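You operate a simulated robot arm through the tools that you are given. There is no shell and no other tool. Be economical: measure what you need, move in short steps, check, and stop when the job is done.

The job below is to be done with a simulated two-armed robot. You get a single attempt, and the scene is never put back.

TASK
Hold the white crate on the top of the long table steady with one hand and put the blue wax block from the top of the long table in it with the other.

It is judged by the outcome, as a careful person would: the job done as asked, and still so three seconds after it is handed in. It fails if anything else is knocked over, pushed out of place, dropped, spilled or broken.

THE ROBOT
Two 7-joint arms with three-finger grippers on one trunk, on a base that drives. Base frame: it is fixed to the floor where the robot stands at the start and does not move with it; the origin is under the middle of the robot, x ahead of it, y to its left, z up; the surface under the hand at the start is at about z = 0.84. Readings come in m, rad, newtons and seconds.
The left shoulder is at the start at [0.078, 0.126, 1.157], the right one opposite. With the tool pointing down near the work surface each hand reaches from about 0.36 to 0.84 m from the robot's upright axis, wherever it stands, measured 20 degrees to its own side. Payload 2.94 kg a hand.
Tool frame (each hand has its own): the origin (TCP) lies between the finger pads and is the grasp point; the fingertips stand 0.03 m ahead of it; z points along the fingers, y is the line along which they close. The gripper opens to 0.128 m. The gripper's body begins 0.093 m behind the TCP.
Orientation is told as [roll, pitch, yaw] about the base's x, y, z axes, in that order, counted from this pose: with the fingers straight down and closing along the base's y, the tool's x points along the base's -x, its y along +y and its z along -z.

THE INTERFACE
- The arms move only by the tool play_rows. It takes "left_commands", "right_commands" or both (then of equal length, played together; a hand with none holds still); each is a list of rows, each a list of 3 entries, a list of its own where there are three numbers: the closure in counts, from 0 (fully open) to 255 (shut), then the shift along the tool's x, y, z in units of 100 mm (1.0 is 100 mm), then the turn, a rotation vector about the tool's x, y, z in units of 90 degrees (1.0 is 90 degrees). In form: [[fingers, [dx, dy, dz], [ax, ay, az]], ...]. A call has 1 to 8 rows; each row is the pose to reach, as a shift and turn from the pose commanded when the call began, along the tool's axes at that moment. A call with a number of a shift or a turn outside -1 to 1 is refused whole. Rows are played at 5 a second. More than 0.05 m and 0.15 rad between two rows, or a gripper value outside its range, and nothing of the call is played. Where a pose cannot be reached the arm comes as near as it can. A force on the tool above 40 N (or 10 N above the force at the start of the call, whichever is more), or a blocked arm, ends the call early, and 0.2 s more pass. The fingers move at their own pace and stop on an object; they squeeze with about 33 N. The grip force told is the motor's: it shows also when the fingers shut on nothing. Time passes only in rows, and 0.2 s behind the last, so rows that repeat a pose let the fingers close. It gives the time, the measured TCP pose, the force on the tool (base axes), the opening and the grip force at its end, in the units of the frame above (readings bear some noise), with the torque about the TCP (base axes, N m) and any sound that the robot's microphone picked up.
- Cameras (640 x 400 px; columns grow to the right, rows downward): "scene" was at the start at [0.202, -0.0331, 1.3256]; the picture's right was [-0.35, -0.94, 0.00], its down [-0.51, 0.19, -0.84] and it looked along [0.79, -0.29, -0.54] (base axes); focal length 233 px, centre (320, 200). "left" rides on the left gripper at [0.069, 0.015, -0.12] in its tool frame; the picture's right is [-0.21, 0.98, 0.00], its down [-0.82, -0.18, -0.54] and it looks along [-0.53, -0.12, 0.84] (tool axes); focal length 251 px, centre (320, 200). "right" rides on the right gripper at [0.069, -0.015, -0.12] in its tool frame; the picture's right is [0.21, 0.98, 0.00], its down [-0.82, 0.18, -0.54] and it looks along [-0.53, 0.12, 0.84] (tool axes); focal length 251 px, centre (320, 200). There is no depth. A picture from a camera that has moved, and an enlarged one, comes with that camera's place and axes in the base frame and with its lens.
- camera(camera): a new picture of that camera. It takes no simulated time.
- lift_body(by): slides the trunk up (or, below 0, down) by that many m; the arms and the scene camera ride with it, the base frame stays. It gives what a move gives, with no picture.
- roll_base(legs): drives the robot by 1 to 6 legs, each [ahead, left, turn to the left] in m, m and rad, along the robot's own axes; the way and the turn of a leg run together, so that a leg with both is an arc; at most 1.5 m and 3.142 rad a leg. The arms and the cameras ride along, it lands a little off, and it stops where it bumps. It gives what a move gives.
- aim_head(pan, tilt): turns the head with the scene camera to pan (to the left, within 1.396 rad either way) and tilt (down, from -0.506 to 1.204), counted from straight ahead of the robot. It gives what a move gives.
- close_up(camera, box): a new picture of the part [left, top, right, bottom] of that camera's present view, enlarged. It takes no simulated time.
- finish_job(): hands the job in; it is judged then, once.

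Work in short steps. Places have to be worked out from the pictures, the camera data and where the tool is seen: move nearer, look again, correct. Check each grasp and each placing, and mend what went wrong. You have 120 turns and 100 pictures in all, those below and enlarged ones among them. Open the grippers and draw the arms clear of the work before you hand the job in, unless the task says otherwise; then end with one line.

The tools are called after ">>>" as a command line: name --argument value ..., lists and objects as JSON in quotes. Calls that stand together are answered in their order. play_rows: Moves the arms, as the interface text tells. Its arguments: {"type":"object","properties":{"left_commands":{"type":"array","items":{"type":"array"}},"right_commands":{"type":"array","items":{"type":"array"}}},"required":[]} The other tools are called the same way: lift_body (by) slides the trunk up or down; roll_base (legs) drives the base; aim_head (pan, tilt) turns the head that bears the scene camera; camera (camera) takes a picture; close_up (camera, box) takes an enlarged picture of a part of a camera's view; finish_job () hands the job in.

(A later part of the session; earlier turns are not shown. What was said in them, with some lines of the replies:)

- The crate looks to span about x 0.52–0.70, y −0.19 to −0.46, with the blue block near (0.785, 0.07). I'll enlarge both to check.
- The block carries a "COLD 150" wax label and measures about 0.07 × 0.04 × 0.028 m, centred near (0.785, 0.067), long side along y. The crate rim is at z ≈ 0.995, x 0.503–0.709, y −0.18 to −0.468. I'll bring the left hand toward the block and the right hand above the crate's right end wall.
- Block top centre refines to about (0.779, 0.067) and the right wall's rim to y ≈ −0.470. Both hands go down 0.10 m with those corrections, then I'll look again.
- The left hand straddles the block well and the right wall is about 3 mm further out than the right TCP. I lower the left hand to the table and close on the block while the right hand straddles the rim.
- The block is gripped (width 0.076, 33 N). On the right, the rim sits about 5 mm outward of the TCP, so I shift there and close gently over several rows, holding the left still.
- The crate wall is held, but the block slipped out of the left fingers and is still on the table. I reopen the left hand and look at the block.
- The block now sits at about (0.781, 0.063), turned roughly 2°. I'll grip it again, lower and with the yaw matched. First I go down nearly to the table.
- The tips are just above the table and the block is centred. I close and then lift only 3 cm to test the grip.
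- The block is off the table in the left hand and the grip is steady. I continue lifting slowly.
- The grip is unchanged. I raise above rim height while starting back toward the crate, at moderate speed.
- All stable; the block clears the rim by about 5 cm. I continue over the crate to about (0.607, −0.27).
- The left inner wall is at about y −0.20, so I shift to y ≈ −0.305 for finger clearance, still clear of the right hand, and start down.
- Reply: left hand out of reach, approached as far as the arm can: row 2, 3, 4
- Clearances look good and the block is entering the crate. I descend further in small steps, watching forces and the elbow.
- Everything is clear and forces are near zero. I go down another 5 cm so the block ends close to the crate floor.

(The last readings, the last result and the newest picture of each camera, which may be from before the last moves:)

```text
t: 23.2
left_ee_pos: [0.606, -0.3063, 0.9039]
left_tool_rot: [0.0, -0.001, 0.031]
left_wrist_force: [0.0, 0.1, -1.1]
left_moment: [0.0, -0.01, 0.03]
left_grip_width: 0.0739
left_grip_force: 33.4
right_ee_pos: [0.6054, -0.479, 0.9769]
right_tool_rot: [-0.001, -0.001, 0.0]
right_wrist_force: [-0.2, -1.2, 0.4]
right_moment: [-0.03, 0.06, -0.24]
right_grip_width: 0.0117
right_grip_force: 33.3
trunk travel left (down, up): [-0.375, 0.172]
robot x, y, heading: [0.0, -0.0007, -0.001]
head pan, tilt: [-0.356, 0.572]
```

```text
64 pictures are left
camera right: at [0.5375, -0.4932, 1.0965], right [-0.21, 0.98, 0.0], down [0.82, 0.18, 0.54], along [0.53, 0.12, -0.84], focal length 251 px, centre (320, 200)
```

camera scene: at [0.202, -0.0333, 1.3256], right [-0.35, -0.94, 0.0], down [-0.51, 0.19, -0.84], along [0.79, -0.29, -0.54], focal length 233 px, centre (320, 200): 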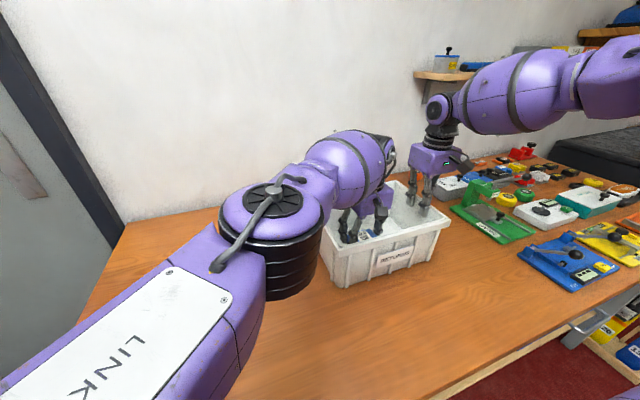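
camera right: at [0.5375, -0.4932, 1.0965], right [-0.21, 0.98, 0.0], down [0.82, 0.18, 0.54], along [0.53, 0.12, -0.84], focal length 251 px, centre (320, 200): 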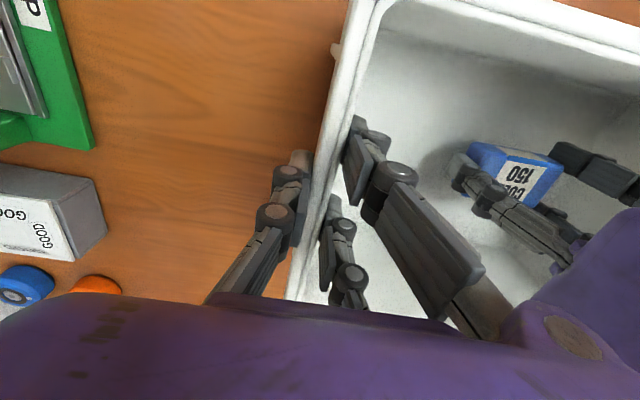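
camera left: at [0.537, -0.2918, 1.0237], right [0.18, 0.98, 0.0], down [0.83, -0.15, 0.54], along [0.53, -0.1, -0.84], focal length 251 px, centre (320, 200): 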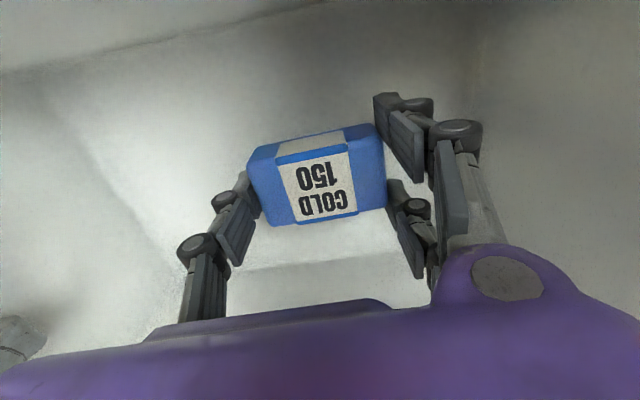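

The block is about 2 cm above the floor. I ease down 1.5 cm more and open partway to release it.

>>> play_rows --left_commands '[[255, [0, 0, 0.08], [0, 0, 0]], [255, [0, 0, 0.15], [0, 0, 0]], [255, [0, 0, 0.15], [0, 0, 0]]]'

>>> play_rows --left_commands '[[90, [0, 0, 0], [0, 0, 0]], [60, [0, 0, 0], [0, 0, 0]], [60, [0, 0, 0], [0, 0, 0]]]'

>>> camera --camera "left"

```text
t: 24.0
left_ee_pos: [0.6073, -0.304, 0.8893]
left_tool_rot: [0.001, 0.0, 0.03]
left_wrist_force: [-0.5, 0.2, -1.6]
left_moment: [-0.01, -0.01, 0.01]
left_grip_width: 0.0744
left_grip_force: 33.4
right_ee_pos: [0.6063, -0.4792, 0.9756]
right_tool_rot: [-0.001, 0.001, 0.0]
right_wrist_force: [-0.7, -1.0, 1.0]
right_moment: [-0.05, 0.11, -0.28]
right_grip_width: 0.0117
right_grip_force: 33.3
trunk travel left (down, up): [-0.375, 0.172]
robot x, y, heading: [-0.0003, 0.0007, 0.003]
head pan, tilt: [-0.356, 0.572]
```

```text
t: 24.8
left_ee_pos: [0.6075, -0.3053, 0.8874]
left_tool_rot: [0.0, 0.0, 0.032]
left_wrist_force: [0.8, 0.2, -0.3]
left_moment: [0.01, 0.03, 0.01]
left_grip_width: 0.0981
left_grip_force: 0.1
right_ee_pos: [0.6071, -0.4806, 0.9756]
right_tool_rot: [0.0, 0.0, 0.0]
right_wrist_force: [-0.1, -1.0, 0.1]
right_moment: [-0.05, 0.0, -0.22]
right_grip_width: 0.0118
right_grip_force: 32.6
trunk travel left (down, up): [-0.375, 0.172]
robot x, y, heading: [0.0026, -0.0014, -0.002]
head pan, tilt: [-0.356, 0.572]
```

```text
63 pictures are left
camera left: at [0.5376, -0.292, 1.0084], right [0.18, 0.98, 0.0], down [0.83, -0.15, 0.54], along [0.53, -0.1, -0.84], focal length 251 px, centre (320, 200)
```

left: 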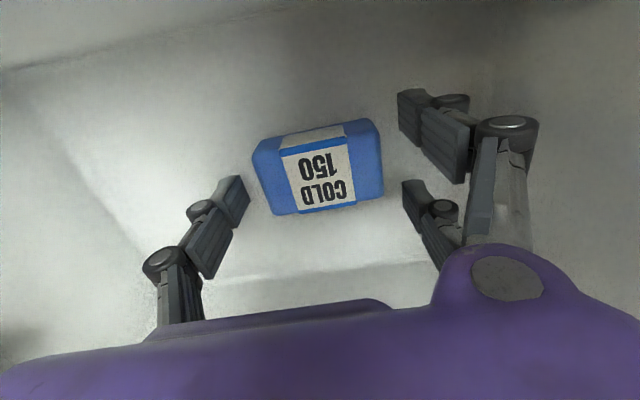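

The block is released flat on the crate floor. I raise the left hand straight up, then back toward its own side, with the right still holding.

>>> play_rows --left_commands '[[60, [0, 0, -0.15], [0, 0, 0]], [60, [0, 0, -0.35], [0, 0, 0]], [60, [0, 0, -0.55], [0, 0, 0]], [60, [0, 0, -0.75], [0, 0, 0]], [60, [0, 0, -0.95], [0, 0, 0]]]'

>>> play_rows --left_commands '[[60, [0, 0.05, -0.2], [0, 0, 0]], [60, [0, 0.2, -0.4], [0, 0, 0]], [60, [0, 0.4, -0.6], [0, 0, 0]], [60, [-0.1, 0.6, -0.8], [0, 0, 0]], [60, [-0.2, 0.8, -0.9], [0, 0, 0]], [60, [-0.2, 1, -0.9], [0, 0, 0]]]'

>>> camera --camera "scene"

>>> camera --camera "left"

```text
t: 26.0
left_ee_pos: [0.6064, -0.3038, 0.9837]
left_tool_rot: [-0.001, 0.0, 0.032]
left_wrist_force: [-1.1, 0.3, -0.1]
left_moment: [-0.04, 0.01, -0.03]
left_grip_width: 0.0979
left_grip_force: 0.0
right_ee_pos: [0.607, -0.4785, 0.975]
right_tool_rot: [0.0, 0.0, 0.0]
right_wrist_force: [-0.6, -1.0, 0.3]
right_moment: [0.0, -0.16, -0.21]
right_grip_width: 0.0121
right_grip_force: 33.2
trunk travel left (down, up): [-0.375, 0.172]
robot x, y, heading: [0.0043, -0.0023, 0.005]
head pan, tilt: [-0.356, 0.572]
```

```text
t: 27.4
left_ee_pos: [0.6233, -0.2031, 1.0754]
left_tool_rot: [0.0, 0.0, 0.032]
left_wrist_force: [0.2, 0.3, -0.5]
left_moment: [0.0, 0.0, -0.03]
left_grip_width: 0.0976
left_grip_force: 0.1
right_ee_pos: [0.6064, -0.4791, 0.9761]
right_tool_rot: [0.0, 0.001, -0.001]
right_wrist_force: [-0.2, -0.1, 0.2]
right_moment: [-0.13, -0.1, -0.22]
right_grip_width: 0.0116
right_grip_force: 33.3
trunk travel left (down, up): [-0.375, 0.172]
robot x, y, heading: [-0.0002, -0.0003, 0.003]
head pan, tilt: [-0.356, 0.572]
```

```text
62 pictures are left
camera scene: at [0.2022, -0.0326, 1.3255], right [-0.35, -0.94, 0.0], down [-0.51, 0.19, -0.84], along [0.79, -0.29, -0.54], focal length 233 px, centre (320, 200)
```

scene: 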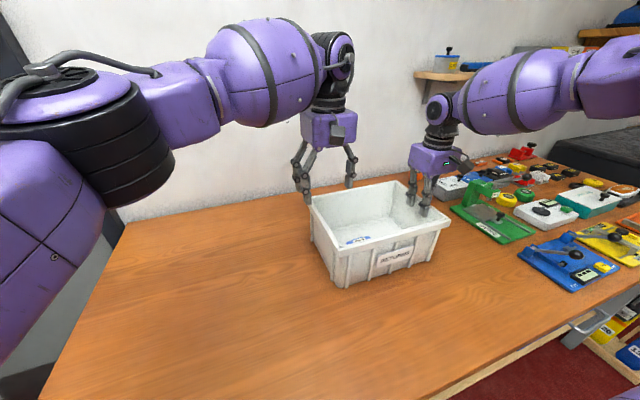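

```text
61 pictures are left
camera left: at [0.5543, -0.1903, 1.1945], right [0.18, 0.98, 0.0], down [0.83, -0.15, 0.54], along [0.53, -0.1, -0.84], focal length 251 px, centre (320, 200)
```

left: 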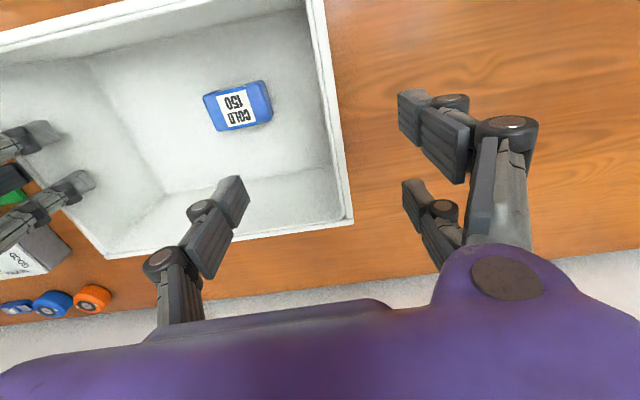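

The block lies flat in the crate. Now the right hand opens and lifts straight up while the left moves further away.

>>> play_rows --right_commands '[[60, [0, 0, 0], [0, 0, 0]], [60, [0, 0, 0], [0, 0, 0]], [60, [0, 0, 0], [0, 0, 0]], [60, [0, 0, -0.2], [0, 0, 0]], [60, [0, 0, -0.4], [0, 0, 0]], [60, [0, 0, -0.6], [0, 0, 0]], [60, [0, 0, -0.8], [0, 0, 0]], [60, [0, 0, -1], [0, 0, 0]]]' --left_commands '[[60, [0, 0.15, 0], [0, 0, 0]], [60, [0, 0.3, 0], [0, 0, 0]], [60, [0, 0.45, 0], [0, 0, 0]], [60, [0, 0.6, 0], [0, 0, 0]], [60, [0, 0.75, 0], [0, 0, 0]], [60, [0, 0.9, 0], [0, 0, 0]], [60, [0, 1, 0], [0, 0, 0]], [60, [0, 1, 0], [0, 0, 0]]]'

>>> play_rows --right_commands '[[60, [0, 0, -0.2], [0, 0, 0]], [60, [0.2, 0, -0.4], [0, 0, 0]], [60, [0.4, 0, -0.6], [0, 0, 0]], [60, [0.7, 0, -0.7], [0, 0, 0]], [60, [1, 0, -0.7], [0, 0, 0]]]' --left_commands '[[0, [0.1, 0.2, -0.1], [0, 0, 0]], [0, [0.2, 0.4, -0.2], [0, 0, 0]], [0, [0.3, 0.6, -0.3], [0, 0, 0]], [0, [0.4, 0.8, -0.4], [0, 0, 0]], [0, [0.5, 1, -0.5], [0, 0, 0]]]'

>>> camera --camera "scene"

>>> camera --camera "right"

```text
t: 29.2
left_ee_pos: [0.6204, -0.1051, 1.0747]
left_tool_rot: [0.0, 0.0, 0.033]
left_wrist_force: [-0.3, 0.5, 0.8]
left_moment: [-0.02, 0.02, -0.03]
left_grip_width: 0.0982
left_grip_force: 0.1
right_ee_pos: [0.6081, -0.4782, 1.0775]
right_tool_rot: [-0.002, -0.001, -0.001]
right_wrist_force: [-0.5, 0.8, 0.4]
right_moment: [0.0, 0.05, 0.0]
right_grip_width: 0.0979
right_grip_force: 0.1
trunk travel left (down, up): [-0.375, 0.172]
robot x, y, heading: [-0.001, -0.0012, 0.001]
head pan, tilt: [-0.356, 0.572]
```

```text
t: 30.4
left_ee_pos: [0.5672, -0.007, 1.1256]
left_tool_rot: [0.0, 0.002, 0.031]
left_wrist_force: [-0.8, 0.0, 0.6]
left_moment: [0.01, -0.01, -0.01]
left_grip_width: 0.1281
left_grip_force: 0.1
right_ee_pos: [0.5041, -0.4782, 1.1462]
right_tool_rot: [-0.001, -0.001, 0.0]
right_wrist_force: [-0.8, -0.4, -0.3]
right_moment: [0.06, -0.03, -0.02]
right_grip_width: 0.0978
right_grip_force: 0.1
trunk travel left (down, up): [-0.375, 0.172]
robot x, y, heading: [0.0023, 0.0009, 0.002]
head pan, tilt: [-0.356, 0.572]
```

```text
60 pictures are left
camera scene: at [0.2009, -0.0334, 1.3257], right [-0.35, -0.94, 0.0], down [-0.51, 0.19, -0.84], along [0.79, -0.29, -0.54], focal length 233 px, centre (320, 200)
```

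scene: 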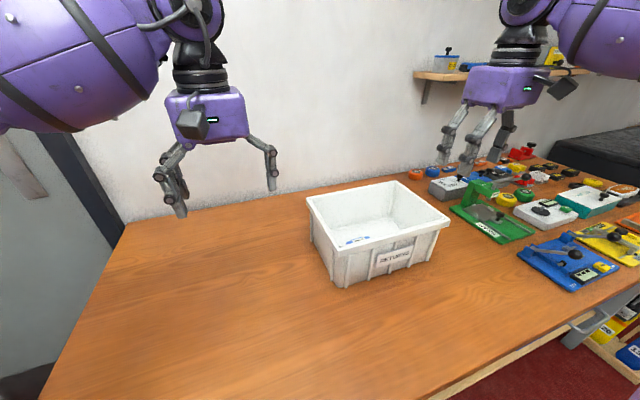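

```text
59 pictures are left
camera right: at [0.4351, -0.4923, 1.2667], right [-0.22, 0.98, 0.0], down [0.82, 0.18, 0.54], along [0.53, 0.12, -0.84], focal length 251 px, centre (320, 200)
```

right: 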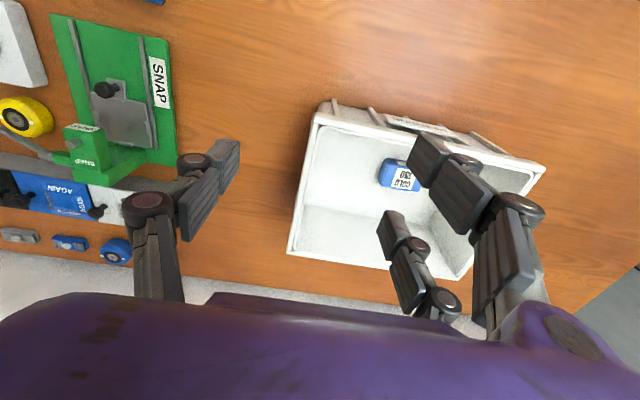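

The crate is where it was at the start, the block is inside it, and both hands are open and clear, so I'm handing the job in.

>>> finish_job

```text
The job is handed in.
```

The blue wax block is in the white crate, placed by the left hand while the right hand held the crate steady; the first grip slipped, but the second held.
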